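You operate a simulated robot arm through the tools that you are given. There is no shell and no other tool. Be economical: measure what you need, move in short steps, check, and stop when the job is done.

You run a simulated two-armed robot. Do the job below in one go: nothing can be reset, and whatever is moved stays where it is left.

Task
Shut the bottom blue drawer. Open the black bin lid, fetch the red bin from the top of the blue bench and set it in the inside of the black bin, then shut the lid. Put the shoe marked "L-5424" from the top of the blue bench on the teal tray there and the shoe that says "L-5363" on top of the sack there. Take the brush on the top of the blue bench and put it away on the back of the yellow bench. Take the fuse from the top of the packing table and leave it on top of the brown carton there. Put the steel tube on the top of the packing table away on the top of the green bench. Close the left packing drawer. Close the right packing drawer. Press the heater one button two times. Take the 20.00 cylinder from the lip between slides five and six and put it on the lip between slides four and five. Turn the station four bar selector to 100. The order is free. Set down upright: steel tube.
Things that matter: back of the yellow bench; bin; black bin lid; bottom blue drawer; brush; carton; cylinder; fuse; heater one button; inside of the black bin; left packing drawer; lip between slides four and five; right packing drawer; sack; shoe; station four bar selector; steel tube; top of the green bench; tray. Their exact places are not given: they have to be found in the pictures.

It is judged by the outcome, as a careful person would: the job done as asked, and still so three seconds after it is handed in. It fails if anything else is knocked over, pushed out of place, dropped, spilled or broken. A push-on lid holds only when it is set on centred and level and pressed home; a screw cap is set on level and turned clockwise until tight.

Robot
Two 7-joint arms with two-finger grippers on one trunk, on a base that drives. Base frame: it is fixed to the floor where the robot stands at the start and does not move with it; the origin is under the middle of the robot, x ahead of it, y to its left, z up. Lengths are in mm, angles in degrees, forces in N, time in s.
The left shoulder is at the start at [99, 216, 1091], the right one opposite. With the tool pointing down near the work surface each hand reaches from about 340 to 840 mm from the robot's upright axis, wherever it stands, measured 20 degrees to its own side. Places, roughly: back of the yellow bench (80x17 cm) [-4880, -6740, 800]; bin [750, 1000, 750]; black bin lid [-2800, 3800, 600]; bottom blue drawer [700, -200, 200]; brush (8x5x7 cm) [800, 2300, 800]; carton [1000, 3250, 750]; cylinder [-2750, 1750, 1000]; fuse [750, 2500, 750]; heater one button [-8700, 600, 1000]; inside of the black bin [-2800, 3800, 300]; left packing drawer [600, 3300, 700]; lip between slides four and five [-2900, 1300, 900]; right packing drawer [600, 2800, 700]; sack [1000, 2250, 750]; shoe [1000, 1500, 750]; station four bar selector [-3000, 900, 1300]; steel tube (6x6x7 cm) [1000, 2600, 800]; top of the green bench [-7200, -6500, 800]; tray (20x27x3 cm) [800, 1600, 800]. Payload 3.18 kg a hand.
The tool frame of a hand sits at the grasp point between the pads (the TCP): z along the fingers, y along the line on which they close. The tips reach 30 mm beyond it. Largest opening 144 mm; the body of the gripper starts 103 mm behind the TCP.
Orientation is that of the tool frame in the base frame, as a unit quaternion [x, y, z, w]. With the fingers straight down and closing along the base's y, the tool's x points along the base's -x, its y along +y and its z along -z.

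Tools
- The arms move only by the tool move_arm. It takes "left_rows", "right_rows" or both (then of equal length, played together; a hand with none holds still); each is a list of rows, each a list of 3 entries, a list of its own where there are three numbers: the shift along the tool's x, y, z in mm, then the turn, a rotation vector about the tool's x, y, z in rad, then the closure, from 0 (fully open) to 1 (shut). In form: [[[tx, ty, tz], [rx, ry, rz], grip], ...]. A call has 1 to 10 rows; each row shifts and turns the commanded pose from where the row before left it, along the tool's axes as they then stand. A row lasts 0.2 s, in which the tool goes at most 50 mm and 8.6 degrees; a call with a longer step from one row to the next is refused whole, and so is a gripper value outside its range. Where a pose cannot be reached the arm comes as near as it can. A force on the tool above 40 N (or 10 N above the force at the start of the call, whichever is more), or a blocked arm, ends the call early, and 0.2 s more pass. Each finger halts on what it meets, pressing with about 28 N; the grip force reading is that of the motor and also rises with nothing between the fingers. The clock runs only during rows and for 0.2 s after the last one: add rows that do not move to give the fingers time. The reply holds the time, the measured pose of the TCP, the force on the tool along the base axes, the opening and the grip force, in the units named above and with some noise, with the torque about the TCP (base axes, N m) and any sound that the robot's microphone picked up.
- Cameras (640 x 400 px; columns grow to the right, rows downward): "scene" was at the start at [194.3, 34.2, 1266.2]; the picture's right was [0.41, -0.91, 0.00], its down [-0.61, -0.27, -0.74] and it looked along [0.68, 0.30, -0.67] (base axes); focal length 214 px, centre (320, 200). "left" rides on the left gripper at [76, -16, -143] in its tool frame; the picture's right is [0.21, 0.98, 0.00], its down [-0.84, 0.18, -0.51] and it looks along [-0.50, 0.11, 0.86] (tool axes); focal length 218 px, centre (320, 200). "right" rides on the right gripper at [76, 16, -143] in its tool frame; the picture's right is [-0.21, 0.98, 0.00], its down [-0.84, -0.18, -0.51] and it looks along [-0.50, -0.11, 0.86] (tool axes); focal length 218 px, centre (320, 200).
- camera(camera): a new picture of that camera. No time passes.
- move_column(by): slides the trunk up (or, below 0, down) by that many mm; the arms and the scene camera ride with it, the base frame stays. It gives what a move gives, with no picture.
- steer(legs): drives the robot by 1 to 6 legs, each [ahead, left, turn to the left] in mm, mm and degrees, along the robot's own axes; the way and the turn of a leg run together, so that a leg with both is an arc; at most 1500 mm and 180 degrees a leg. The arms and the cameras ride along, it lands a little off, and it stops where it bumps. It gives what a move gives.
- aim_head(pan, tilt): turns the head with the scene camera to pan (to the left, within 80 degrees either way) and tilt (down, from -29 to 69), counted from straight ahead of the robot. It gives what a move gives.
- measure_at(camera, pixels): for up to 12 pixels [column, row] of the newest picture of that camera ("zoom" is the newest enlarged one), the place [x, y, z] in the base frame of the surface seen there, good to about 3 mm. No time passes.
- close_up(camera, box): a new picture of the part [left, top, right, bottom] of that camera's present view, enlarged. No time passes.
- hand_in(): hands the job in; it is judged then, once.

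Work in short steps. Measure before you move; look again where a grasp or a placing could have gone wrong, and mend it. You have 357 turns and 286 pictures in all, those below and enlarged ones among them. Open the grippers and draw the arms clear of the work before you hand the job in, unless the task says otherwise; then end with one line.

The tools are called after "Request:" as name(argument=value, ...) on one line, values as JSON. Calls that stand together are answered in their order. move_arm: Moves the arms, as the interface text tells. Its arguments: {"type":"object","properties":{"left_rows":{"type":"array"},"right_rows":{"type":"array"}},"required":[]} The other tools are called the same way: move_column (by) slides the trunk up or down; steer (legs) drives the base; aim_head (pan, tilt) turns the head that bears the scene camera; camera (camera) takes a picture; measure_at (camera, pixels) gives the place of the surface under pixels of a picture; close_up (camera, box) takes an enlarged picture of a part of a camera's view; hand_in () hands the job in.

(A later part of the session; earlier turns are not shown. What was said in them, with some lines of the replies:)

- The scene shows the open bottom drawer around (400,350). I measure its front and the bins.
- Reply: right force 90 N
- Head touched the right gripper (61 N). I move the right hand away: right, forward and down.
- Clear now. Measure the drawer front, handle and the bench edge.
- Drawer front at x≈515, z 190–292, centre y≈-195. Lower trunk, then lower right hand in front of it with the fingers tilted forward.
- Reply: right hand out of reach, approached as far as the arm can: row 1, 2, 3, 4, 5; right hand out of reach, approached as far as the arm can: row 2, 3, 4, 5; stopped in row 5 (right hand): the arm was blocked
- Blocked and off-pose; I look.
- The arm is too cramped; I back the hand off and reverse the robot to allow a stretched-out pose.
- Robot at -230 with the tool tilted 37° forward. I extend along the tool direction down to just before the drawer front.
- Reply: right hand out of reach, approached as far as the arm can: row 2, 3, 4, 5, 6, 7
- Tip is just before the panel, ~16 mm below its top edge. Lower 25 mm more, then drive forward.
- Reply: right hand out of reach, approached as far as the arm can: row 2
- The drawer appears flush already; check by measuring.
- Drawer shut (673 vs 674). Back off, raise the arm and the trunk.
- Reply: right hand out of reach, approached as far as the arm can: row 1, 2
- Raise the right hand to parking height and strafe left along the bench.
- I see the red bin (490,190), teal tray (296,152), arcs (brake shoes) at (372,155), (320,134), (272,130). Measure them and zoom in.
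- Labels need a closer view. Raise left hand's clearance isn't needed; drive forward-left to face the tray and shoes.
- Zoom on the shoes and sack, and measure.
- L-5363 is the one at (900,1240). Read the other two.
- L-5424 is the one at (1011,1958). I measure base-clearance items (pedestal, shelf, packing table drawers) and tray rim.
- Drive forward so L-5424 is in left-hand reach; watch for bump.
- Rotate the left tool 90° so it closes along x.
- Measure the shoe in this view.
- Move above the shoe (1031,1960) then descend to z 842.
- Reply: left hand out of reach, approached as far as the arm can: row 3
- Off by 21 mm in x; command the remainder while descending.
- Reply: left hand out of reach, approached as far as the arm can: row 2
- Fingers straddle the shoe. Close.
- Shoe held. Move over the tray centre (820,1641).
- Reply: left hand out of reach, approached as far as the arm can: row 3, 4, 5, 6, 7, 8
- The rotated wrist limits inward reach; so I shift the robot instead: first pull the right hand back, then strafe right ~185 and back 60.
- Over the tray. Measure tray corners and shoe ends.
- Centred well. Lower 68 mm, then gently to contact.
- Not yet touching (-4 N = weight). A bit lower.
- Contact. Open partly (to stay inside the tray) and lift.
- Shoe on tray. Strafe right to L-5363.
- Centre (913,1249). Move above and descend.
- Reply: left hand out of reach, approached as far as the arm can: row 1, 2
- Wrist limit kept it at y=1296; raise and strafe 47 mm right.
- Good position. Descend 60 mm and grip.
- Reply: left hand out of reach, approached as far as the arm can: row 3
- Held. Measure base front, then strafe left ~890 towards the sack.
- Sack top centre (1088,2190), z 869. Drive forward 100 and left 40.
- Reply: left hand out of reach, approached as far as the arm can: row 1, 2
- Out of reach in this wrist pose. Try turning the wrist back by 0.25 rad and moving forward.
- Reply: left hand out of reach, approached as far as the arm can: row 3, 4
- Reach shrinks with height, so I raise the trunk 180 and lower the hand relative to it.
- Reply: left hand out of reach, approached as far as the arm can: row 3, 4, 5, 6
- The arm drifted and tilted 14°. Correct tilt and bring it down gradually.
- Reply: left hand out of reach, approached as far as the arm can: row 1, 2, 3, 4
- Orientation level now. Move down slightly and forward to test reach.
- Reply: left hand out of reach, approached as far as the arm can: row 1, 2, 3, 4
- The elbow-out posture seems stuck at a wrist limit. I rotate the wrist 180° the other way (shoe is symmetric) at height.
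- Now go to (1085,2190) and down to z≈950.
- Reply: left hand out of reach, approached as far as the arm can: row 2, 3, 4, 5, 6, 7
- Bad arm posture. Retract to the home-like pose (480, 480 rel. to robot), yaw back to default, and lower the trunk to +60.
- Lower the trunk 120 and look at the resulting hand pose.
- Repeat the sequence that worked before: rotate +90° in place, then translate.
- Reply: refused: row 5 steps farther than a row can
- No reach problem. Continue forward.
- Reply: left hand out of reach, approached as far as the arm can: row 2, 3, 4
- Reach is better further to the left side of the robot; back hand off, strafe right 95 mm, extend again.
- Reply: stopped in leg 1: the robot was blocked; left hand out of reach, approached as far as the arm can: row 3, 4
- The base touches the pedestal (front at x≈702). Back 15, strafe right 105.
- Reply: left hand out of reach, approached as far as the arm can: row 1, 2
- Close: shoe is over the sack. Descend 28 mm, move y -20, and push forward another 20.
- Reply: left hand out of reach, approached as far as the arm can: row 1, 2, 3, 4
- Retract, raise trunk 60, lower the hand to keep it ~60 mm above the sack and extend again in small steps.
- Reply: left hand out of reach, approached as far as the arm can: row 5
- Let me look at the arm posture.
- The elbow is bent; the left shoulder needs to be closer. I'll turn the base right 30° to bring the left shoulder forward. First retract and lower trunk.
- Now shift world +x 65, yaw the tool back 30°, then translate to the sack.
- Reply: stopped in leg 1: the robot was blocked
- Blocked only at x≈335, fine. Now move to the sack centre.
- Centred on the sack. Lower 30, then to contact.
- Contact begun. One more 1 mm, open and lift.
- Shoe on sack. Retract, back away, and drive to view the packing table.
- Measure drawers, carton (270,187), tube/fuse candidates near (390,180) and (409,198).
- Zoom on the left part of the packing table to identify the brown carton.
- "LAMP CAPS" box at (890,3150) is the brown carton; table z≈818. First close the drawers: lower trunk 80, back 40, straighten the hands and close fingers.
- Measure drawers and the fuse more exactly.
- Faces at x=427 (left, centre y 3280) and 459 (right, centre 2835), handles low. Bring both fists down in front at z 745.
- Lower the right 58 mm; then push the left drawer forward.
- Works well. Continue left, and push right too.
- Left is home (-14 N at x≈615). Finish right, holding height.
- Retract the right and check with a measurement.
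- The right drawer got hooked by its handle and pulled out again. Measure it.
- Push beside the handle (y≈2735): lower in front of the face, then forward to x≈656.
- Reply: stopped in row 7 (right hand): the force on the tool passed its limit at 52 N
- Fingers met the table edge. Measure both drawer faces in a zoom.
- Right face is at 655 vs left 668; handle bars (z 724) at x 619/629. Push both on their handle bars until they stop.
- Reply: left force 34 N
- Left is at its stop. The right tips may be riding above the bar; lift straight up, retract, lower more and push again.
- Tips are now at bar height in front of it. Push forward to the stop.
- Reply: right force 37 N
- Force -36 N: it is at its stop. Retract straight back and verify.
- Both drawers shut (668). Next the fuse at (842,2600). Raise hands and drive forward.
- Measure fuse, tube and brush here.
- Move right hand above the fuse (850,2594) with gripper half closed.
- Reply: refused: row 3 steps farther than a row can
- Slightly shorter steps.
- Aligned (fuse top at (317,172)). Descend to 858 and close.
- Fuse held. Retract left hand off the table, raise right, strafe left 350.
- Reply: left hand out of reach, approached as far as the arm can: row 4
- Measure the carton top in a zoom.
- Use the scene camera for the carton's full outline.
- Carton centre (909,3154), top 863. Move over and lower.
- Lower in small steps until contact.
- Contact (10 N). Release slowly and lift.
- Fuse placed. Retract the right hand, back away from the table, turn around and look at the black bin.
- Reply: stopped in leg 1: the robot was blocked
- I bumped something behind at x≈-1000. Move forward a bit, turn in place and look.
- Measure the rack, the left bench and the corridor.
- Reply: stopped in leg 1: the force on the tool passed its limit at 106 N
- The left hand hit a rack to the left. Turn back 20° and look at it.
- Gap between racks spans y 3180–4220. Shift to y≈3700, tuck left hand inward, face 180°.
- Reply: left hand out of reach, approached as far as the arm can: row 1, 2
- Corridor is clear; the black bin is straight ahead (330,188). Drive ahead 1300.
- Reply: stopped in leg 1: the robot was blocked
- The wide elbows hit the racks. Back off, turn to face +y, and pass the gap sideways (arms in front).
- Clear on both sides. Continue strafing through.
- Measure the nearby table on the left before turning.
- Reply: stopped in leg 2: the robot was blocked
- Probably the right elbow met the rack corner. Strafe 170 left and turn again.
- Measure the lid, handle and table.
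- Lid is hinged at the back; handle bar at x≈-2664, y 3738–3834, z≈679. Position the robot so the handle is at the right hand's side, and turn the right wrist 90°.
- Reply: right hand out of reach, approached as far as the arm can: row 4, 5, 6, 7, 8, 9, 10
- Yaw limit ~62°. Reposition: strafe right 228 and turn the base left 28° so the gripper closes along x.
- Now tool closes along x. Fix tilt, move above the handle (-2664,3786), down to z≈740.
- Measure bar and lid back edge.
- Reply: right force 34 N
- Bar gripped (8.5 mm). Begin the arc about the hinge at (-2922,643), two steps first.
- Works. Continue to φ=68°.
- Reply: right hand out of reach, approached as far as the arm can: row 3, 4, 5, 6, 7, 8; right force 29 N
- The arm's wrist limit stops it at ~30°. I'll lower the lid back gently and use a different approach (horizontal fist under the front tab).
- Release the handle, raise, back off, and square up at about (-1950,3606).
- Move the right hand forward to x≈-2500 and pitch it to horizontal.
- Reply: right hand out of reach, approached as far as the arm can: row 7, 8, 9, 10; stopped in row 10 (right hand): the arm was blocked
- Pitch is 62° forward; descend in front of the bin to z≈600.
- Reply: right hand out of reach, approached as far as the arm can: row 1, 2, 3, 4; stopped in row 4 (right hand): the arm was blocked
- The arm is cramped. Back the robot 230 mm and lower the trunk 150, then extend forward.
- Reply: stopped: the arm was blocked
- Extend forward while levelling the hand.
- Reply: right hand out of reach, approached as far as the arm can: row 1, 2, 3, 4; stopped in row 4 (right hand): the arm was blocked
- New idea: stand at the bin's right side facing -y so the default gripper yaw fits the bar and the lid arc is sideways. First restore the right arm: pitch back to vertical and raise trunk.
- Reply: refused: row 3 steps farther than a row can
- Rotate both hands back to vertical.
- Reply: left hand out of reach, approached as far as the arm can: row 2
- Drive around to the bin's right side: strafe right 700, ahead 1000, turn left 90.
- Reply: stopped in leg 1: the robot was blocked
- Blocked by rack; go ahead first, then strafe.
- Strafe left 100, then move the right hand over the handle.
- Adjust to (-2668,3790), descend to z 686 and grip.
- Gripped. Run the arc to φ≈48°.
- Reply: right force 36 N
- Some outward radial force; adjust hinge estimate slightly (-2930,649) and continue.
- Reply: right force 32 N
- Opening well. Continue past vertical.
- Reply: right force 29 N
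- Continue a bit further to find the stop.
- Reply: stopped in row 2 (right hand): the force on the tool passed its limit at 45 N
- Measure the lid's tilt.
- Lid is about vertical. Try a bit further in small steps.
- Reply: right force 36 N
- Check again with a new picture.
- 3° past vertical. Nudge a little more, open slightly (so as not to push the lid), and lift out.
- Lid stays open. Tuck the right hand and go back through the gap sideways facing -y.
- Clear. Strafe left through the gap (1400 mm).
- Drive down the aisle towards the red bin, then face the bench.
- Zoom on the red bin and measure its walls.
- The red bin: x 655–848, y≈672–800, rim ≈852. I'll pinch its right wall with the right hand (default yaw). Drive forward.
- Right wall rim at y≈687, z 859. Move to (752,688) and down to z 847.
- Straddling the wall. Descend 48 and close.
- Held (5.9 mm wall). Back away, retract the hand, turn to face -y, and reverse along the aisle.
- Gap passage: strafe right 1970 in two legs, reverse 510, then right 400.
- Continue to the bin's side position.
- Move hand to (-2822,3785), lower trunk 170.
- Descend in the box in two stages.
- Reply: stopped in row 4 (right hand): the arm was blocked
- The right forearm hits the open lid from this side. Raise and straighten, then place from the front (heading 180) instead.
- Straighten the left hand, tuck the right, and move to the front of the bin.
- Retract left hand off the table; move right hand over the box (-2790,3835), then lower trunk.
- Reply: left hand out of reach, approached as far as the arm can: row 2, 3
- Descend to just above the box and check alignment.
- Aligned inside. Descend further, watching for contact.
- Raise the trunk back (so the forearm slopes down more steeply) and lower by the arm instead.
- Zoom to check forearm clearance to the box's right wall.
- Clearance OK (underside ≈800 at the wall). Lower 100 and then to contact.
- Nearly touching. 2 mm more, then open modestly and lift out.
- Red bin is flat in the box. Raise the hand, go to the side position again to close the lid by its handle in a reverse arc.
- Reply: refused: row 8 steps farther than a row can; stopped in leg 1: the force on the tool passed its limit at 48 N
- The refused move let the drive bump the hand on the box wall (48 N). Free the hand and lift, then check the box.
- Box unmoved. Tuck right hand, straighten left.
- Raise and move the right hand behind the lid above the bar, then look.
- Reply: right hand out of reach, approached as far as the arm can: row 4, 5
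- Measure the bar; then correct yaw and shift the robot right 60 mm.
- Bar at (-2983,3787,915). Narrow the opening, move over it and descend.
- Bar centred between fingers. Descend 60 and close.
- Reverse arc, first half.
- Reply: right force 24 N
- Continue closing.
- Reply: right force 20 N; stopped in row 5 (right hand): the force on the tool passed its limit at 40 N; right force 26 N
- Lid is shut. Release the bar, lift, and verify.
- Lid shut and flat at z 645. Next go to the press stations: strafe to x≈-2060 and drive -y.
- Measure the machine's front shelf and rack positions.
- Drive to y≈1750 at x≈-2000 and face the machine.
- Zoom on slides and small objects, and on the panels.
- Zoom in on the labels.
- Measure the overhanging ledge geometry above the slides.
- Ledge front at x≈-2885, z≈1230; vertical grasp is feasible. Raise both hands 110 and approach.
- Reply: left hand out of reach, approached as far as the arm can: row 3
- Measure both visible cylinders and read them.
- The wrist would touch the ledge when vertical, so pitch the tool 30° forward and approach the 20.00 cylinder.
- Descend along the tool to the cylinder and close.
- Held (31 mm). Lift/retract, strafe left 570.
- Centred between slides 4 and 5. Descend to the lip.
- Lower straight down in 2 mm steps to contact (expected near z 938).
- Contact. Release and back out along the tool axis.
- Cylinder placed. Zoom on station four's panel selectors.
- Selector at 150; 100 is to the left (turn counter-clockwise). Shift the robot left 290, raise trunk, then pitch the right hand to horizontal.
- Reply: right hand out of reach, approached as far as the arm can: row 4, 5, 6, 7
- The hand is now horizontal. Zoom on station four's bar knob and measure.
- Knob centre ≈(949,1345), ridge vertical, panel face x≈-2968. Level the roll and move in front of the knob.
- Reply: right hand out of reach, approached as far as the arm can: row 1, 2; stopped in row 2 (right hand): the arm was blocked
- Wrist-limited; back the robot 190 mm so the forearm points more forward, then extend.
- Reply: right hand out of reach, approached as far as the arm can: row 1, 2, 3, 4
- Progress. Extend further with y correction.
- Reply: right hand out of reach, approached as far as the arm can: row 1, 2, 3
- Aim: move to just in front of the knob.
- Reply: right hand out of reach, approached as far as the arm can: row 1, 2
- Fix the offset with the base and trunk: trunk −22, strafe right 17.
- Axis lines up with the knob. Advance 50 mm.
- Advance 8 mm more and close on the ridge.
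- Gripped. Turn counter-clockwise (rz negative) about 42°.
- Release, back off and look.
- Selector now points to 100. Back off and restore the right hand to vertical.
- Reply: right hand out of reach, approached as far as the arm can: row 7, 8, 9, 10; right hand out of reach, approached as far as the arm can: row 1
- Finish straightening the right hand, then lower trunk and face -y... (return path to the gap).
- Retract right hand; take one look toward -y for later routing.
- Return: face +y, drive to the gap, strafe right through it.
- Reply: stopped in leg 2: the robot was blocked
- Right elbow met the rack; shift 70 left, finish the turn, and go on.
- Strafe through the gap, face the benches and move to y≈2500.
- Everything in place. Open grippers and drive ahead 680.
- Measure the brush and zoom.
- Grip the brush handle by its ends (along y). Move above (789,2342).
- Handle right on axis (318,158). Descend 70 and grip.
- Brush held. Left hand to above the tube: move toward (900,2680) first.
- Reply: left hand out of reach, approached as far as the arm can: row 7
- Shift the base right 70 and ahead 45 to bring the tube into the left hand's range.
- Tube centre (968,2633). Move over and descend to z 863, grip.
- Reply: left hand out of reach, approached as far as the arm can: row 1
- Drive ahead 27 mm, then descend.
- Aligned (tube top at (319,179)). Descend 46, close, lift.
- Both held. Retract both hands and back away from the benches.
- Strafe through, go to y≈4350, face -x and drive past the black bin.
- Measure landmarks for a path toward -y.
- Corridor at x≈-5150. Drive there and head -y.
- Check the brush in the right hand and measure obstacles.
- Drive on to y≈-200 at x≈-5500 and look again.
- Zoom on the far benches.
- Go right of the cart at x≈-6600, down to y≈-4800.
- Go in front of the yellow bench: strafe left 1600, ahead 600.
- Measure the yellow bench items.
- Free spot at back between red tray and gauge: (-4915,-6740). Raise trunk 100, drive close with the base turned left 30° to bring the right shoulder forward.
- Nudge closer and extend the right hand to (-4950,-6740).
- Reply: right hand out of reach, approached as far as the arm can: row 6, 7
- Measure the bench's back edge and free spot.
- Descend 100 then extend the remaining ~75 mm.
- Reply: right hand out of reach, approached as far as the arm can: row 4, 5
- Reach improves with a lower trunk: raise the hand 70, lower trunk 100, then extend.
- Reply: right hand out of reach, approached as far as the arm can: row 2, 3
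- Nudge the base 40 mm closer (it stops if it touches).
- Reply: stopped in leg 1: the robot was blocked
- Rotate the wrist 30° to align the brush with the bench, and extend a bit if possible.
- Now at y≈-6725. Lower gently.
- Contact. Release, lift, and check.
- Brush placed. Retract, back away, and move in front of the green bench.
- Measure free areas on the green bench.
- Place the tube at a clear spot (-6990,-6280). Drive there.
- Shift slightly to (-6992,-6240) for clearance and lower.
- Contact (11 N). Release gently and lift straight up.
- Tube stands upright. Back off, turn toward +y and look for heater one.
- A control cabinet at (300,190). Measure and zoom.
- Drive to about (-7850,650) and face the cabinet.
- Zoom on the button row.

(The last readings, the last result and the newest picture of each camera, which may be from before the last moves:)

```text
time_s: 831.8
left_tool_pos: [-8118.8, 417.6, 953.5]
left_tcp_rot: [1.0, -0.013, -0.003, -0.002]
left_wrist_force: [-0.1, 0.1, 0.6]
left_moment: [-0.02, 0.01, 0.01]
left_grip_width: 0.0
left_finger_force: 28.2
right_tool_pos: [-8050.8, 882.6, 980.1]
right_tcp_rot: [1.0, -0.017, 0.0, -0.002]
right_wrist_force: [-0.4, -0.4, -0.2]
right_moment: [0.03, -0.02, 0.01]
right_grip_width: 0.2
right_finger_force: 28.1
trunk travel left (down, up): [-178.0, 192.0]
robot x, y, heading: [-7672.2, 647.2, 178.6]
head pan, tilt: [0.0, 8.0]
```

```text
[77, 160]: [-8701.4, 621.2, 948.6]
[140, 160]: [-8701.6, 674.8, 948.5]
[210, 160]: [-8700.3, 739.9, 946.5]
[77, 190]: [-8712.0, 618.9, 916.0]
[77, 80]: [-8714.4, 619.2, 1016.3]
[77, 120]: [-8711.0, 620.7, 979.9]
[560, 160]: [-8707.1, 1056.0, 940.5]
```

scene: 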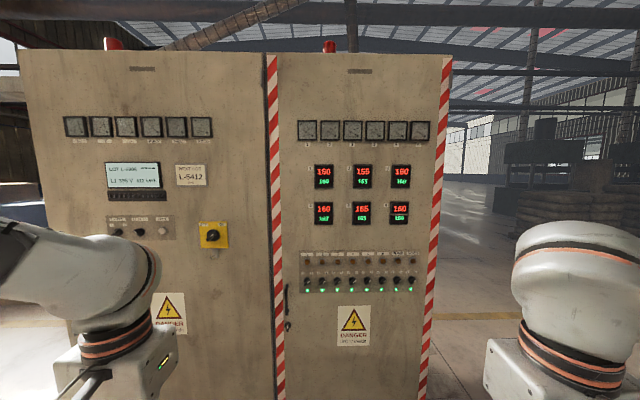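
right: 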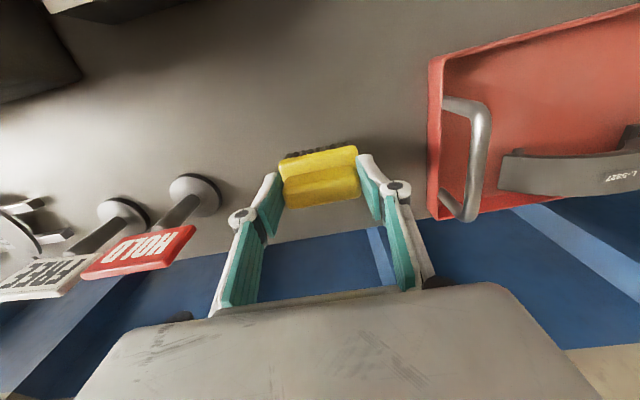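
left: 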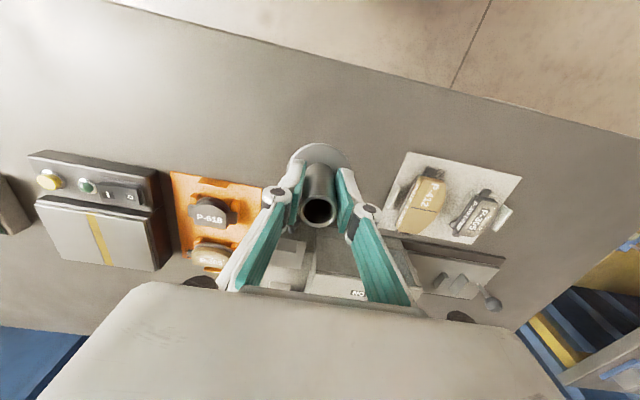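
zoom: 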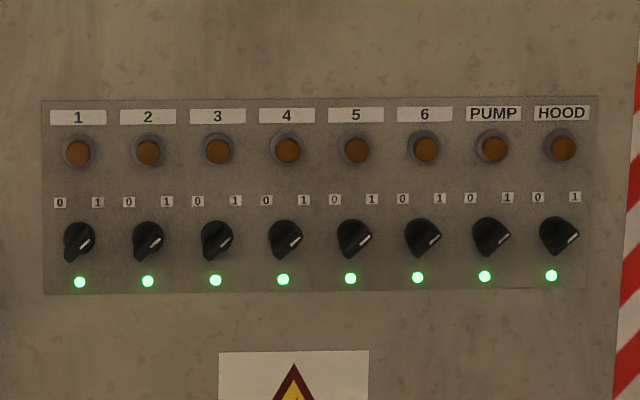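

Heater-one button at (-8701,621,953). Approach and pitch the right (closed) hand 35°.

Request:
steer(legs=[[430, 230, 1.4]])

Request:
move_arm(right_rows=[[[0, 0, -10], [0, -0.122, 0], 1], [[0, 0, -10], [0, -0.122, 0], 1], [[0, 0, 0], [0, -0.122, 0], 1], [[0, 0, 0], [0, -0.122, 0], 1], [[0, 0, 0], [0, -0.122, 0], 1]])

Request:
camera(camera="right")

```text
time_s: 834.7
left_tool_pos: [-8535.3, 179.1, 954.0]
left_tcp_rot: [1.0, 0.0, -0.003, -0.003]
left_wrist_force: [-0.7, -0.4, -0.5]
left_moment: [0.0, -0.02, -0.01]
left_grip_width: 0.1
left_finger_force: 27.2
right_tool_pos: [-8480.2, 646.8, 979.6]
right_tcp_rot: [1.0, -0.002, 0.0, -0.003]
right_wrist_force: [0.8, 0.0, -0.4]
right_moment: [0.05, 0.0, 0.0]
right_grip_width: 0.0
right_finger_force: 27.9
trunk travel left (down, up): [-178.0, 192.0]
robot x, y, heading: [-8096.4, 419.1, -180.1]
head pan, tilt: [0.0, 8.0]
```

```text
time_s: 835.9
left_tool_pos: [-8534.6, 180.0, 952.4]
left_tcp_rot: [1.0, 0.0, -0.003, -0.003]
left_wrist_force: [-0.1, -1.0, 1.7]
left_moment: [0.03, 0.01, -0.02]
left_grip_width: 0.0
left_finger_force: 27.6
right_tool_pos: [-8545.3, 622.2, 1049.0]
right_tcp_rot: [0.954, -0.002, -0.299, -0.004]
right_wrist_force: [0.0, -0.1, 0.3]
right_moment: [0.04, -0.03, -0.03]
right_grip_width: 0.1
right_finger_force: 28.1
right hand out of reach, approached as far as the arm can: row 3, 4, 5
trunk travel left (down, up): [-178.0, 192.0]
robot x, y, heading: [-8095.2, 419.2, -180.0]
head pan, tilt: [0.0, 8.0]
```

```text
81 pictures are left
```

right: 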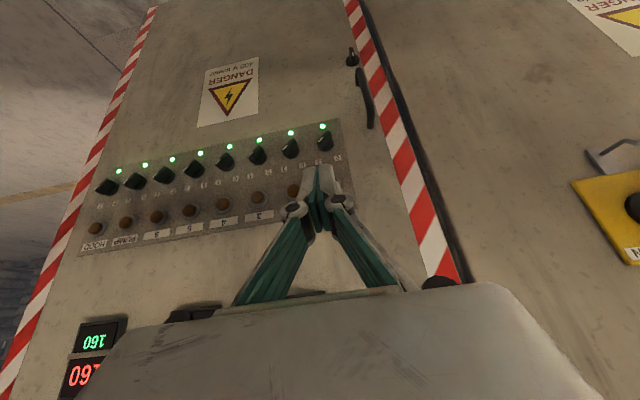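

y is right. Move to 20 mm in front of the button.

Request:
move_arm(right_rows=[[[-15.3, 0.5, 42], [0, 0, 0], 1], [[-15.3, 0.5, 42], [0, 0, 0], 1], [[-15.3, 0, 42], [0, 0, 0], 1], [[0, 0, 0], [0, 0, 0], 1]])

Request:
camera(camera="right")

Request:
close_up(camera="scene", box=[330, 150, 530, 350])

```text
time_s: 836.9
left_tool_pos: [-8535.7, 179.9, 953.6]
left_tcp_rot: [1.0, 0.0, -0.003, -0.003]
left_wrist_force: [-0.2, -0.2, 0.0]
left_moment: [0.04, 0.01, 0.0]
left_grip_width: 0.1
left_finger_force: 27.7
right_tool_pos: [-8650.9, 624.9, 973.7]
right_tcp_rot: [0.954, -0.001, -0.3, -0.002]
right_wrist_force: [0.2, 0.2, -0.9]
right_moment: [0.01, 0.0, 0.01]
right_grip_width: 0.0
right_finger_force: 27.9
trunk travel left (down, up): [-178.0, 192.0]
robot x, y, heading: [-8095.8, 421.0, -179.9]
head pan, tilt: [0.0, 8.0]
```

```text
80 pictures are left
```

right: 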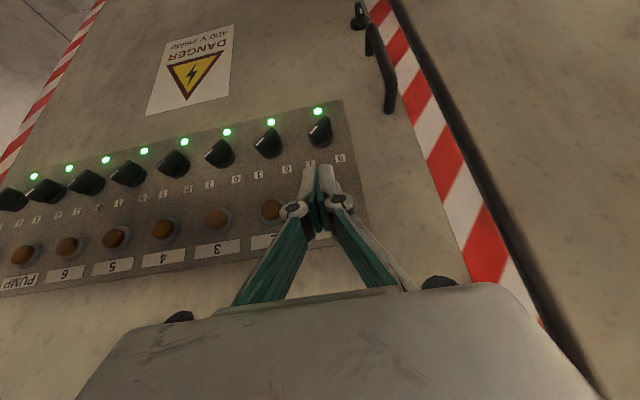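

```text
2.00 times, centred on (430, 250) of scene
```

zoom: 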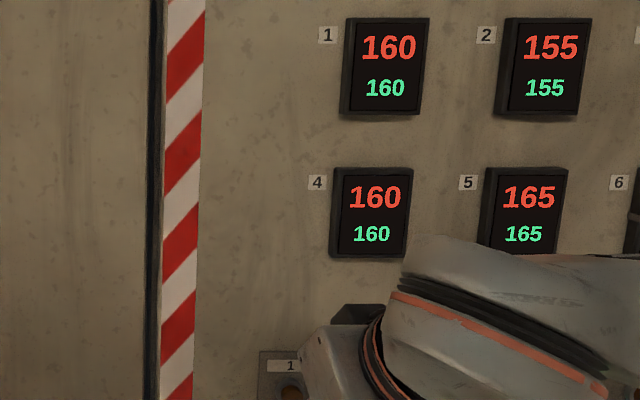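

Verify with measurements of button 2 and 1.

Request:
measure_at(camera="right", pixels=[[270, 206], [216, 218], [270, 213], [318, 130]])

Request:
measure_at(camera="zoom", pixels=[[290, 390], [290, 366]])

```text
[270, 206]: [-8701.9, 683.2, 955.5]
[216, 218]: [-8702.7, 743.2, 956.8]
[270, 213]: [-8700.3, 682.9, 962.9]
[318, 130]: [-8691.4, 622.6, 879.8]
```

```text
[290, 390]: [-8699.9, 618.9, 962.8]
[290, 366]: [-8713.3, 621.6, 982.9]
```

Advance to the button in -x, small steps.

Request:
move_arm(right_rows=[[[-10, 4, 7], [0, 0, 0], 1], [[-6.6, 0, 4.6], [0, 0, 0], 1], [[-2.5, 0, 1.7], [0, 0, 0], 1], [[-2.5, 0, 1.7], [0, 0, 0], 1], [[0, 0, 0], [0, 0, 0], 1]])

```text
time_s: 838.1
left_tool_pos: [-8534.6, 180.7, 952.3]
left_tcp_rot: [1.0, 0.0, -0.002, -0.002]
left_wrist_force: [0.0, -0.6, -0.1]
left_moment: [-0.05, -0.01, 0.0]
left_grip_width: 0.0
left_finger_force: 28.1
right_tool_pos: [-8679.3, 618.6, 972.6]
right_tcp_rot: [0.954, -0.002, -0.301, -0.004]
right_wrist_force: [5.3, 1.5, 0.5]
right_moment: [0.02, 0.0, -0.05]
right_grip_width: 5.9
right_finger_force: 30.8
trunk travel left (down, up): [-178.0, 192.0]
robot x, y, heading: [-8095.9, 419.7, -180.1]
head pan, tilt: [0.0, 8.0]
heard: click
```

A click: first press. Retract 15 mm, then press again.

Request:
move_arm(right_rows=[[[6, 0, -4.3], [0, 0, 0], 1], [[10, 0, -7], [0, 0, 0], 1], [[0, 0, 0], [0, 0, 0], 1], [[0, 0, 0], [0, 0, 0], 1]])

Request:
move_arm(right_rows=[[[-8, 0, 5.7], [0, 0, 0], 1], [[-3.5, 0, 2.4], [0, 0, 0], 1], [[-2.5, 0, 1.7], [0, 0, 0], 1], [[-2, 0, 1.5], [0, 0, 0], 1], [[0, 0, 0], [0, 0, 0], 1]])

```text
time_s: 839.1
left_tool_pos: [-8535.4, 179.2, 954.2]
left_tcp_rot: [1.0, 0.0, -0.003, -0.002]
left_wrist_force: [0.2, 0.0, -0.4]
left_moment: [0.02, -0.02, -0.01]
left_grip_width: 0.0
left_finger_force: 28.6
right_tool_pos: [-8659.7, 618.6, 971.4]
right_tcp_rot: [0.954, -0.003, -0.3, -0.003]
right_wrist_force: [0.1, -0.1, 0.7]
right_moment: [-0.02, -0.01, -0.02]
right_grip_width: 0.0
right_finger_force: 31.1
trunk travel left (down, up): [-178.0, 192.0]
robot x, y, heading: [-8097.9, 422.8, -179.6]
head pan, tilt: [0.0, 8.0]
```

```text
time_s: 840.3
left_tool_pos: [-8534.7, 180.1, 952.5]
left_tcp_rot: [1.0, 0.001, -0.003, -0.003]
left_wrist_force: [0.0, -0.9, -1.2]
left_moment: [-0.01, 0.03, 0.0]
left_grip_width: 0.2
left_finger_force: 28.0
right_tool_pos: [-8678.9, 618.2, 971.2]
right_tcp_rot: [0.954, -0.003, -0.3, -0.003]
right_wrist_force: [4.0, -0.1, -1.1]
right_moment: [0.04, -0.07, 0.02]
right_grip_width: 5.8
right_finger_force: 31.0
trunk travel left (down, up): [-178.0, 192.0]
robot x, y, heading: [-8093.7, 417.2, -180.3]
head pan, tilt: [0.0, 8.0]
heard: click
```

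Second click. Retract and look at the panel.

Request:
move_arm(right_rows=[[[8, 0, -5.7], [0, 0, 0], 1], [[25, 0, -17], [0, 0, 0], 1], [[35, 0, -24], [0, 0, 0], 1], [[30, 0, -20], [0, 0.12, 0], 1], [[20, 0, -10], [0, 0.12, 0], 0.8], [[0, 0, 0], [0, 0.12, 0], 0.5], [[0, 0, 0], [0, 0.12, 0], 0], [[0, 0, 0], [0, 0.12, 0], 0]], left_rows=[[[0, 0, 0], [0, 0, 0], 0.8], [[0, 0, 0], [0, 0, 0], 0.5], [[0, 0, 0], [0, 0, 0], 0], [[0, 0, 0], [0, 0, 0], 0], [[0, 0, 0], [0, 0, 0], 0], [[0, 0, 0], [0, 0, 0], 0], [[0, 0, 0], [0, 0, 0], 0], [[0, 0, 0], [0, 0, 0], 0]])

Request:
steer(legs=[[-400, 0, 0]])

Request:
camera(camera="scene")

```text
time_s: 842.1
left_tool_pos: [-8534.8, 178.4, 954.2]
left_tcp_rot: [1.0, -0.001, -0.003, -0.002]
left_wrist_force: [-0.3, -0.1, -0.5]
left_moment: [0.02, 0.0, 0.02]
left_grip_width: 144.3
left_finger_force: 0.1
right_tool_pos: [-8539.5, 616.5, 970.7]
right_tcp_rot: [1.0, -0.003, -0.003, -0.001]
right_wrist_force: [-0.2, 0.2, 0.5]
right_moment: [0.02, -0.01, 0.02]
right_grip_width: 144.1
right_finger_force: 0.0
trunk travel left (down, up): [-178.0, 192.0]
robot x, y, heading: [-8093.7, 421.8, -179.6]
head pan, tilt: [0.0, 8.0]
```

```text
time_s: 844.6
left_tool_pos: [-8132.4, 179.7, 953.8]
left_tcp_rot: [1.0, 0.0, -0.003, -0.003]
left_wrist_force: [1.0, -0.9, 0.3]
left_moment: [0.0, 0.01, -0.02]
left_grip_width: 144.1
left_finger_force: 0.1
right_tool_pos: [-8136.3, 617.4, 968.9]
right_tcp_rot: [1.0, -0.004, -0.005, -0.001]
right_wrist_force: [0.0, -1.1, 0.2]
right_moment: [0.01, 0.02, -0.01]
right_grip_width: 144.0
right_finger_force: 0.1
trunk travel left (down, up): [-178.0, 192.0]
robot x, y, heading: [-7688.3, 421.1, 179.7]
head pan, tilt: [0.0, 8.0]
```

```text
78 pictures are left
```

scene: 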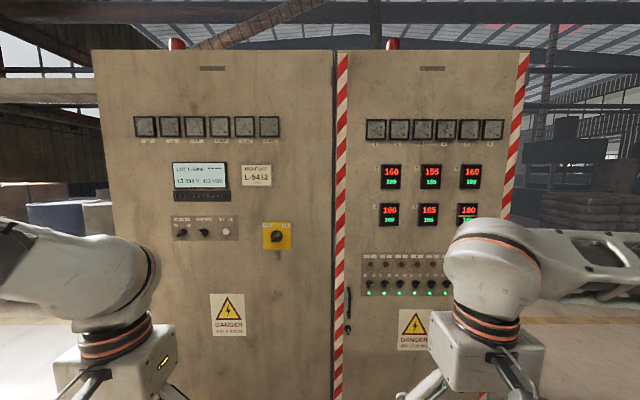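

Everything asked for has been done and checked, the grippers are open and the arms are clear, so I hand in.

Request:
hand_in()

```text
The job is handed in.
```

I did every step of the job and handed it in, and the readings or pictures I took after each step showed it as asked. On the way the robot touched racks and bench bases a few times and pressed once against the wall of the black bin; I measured the bin afterwards and it had not moved.
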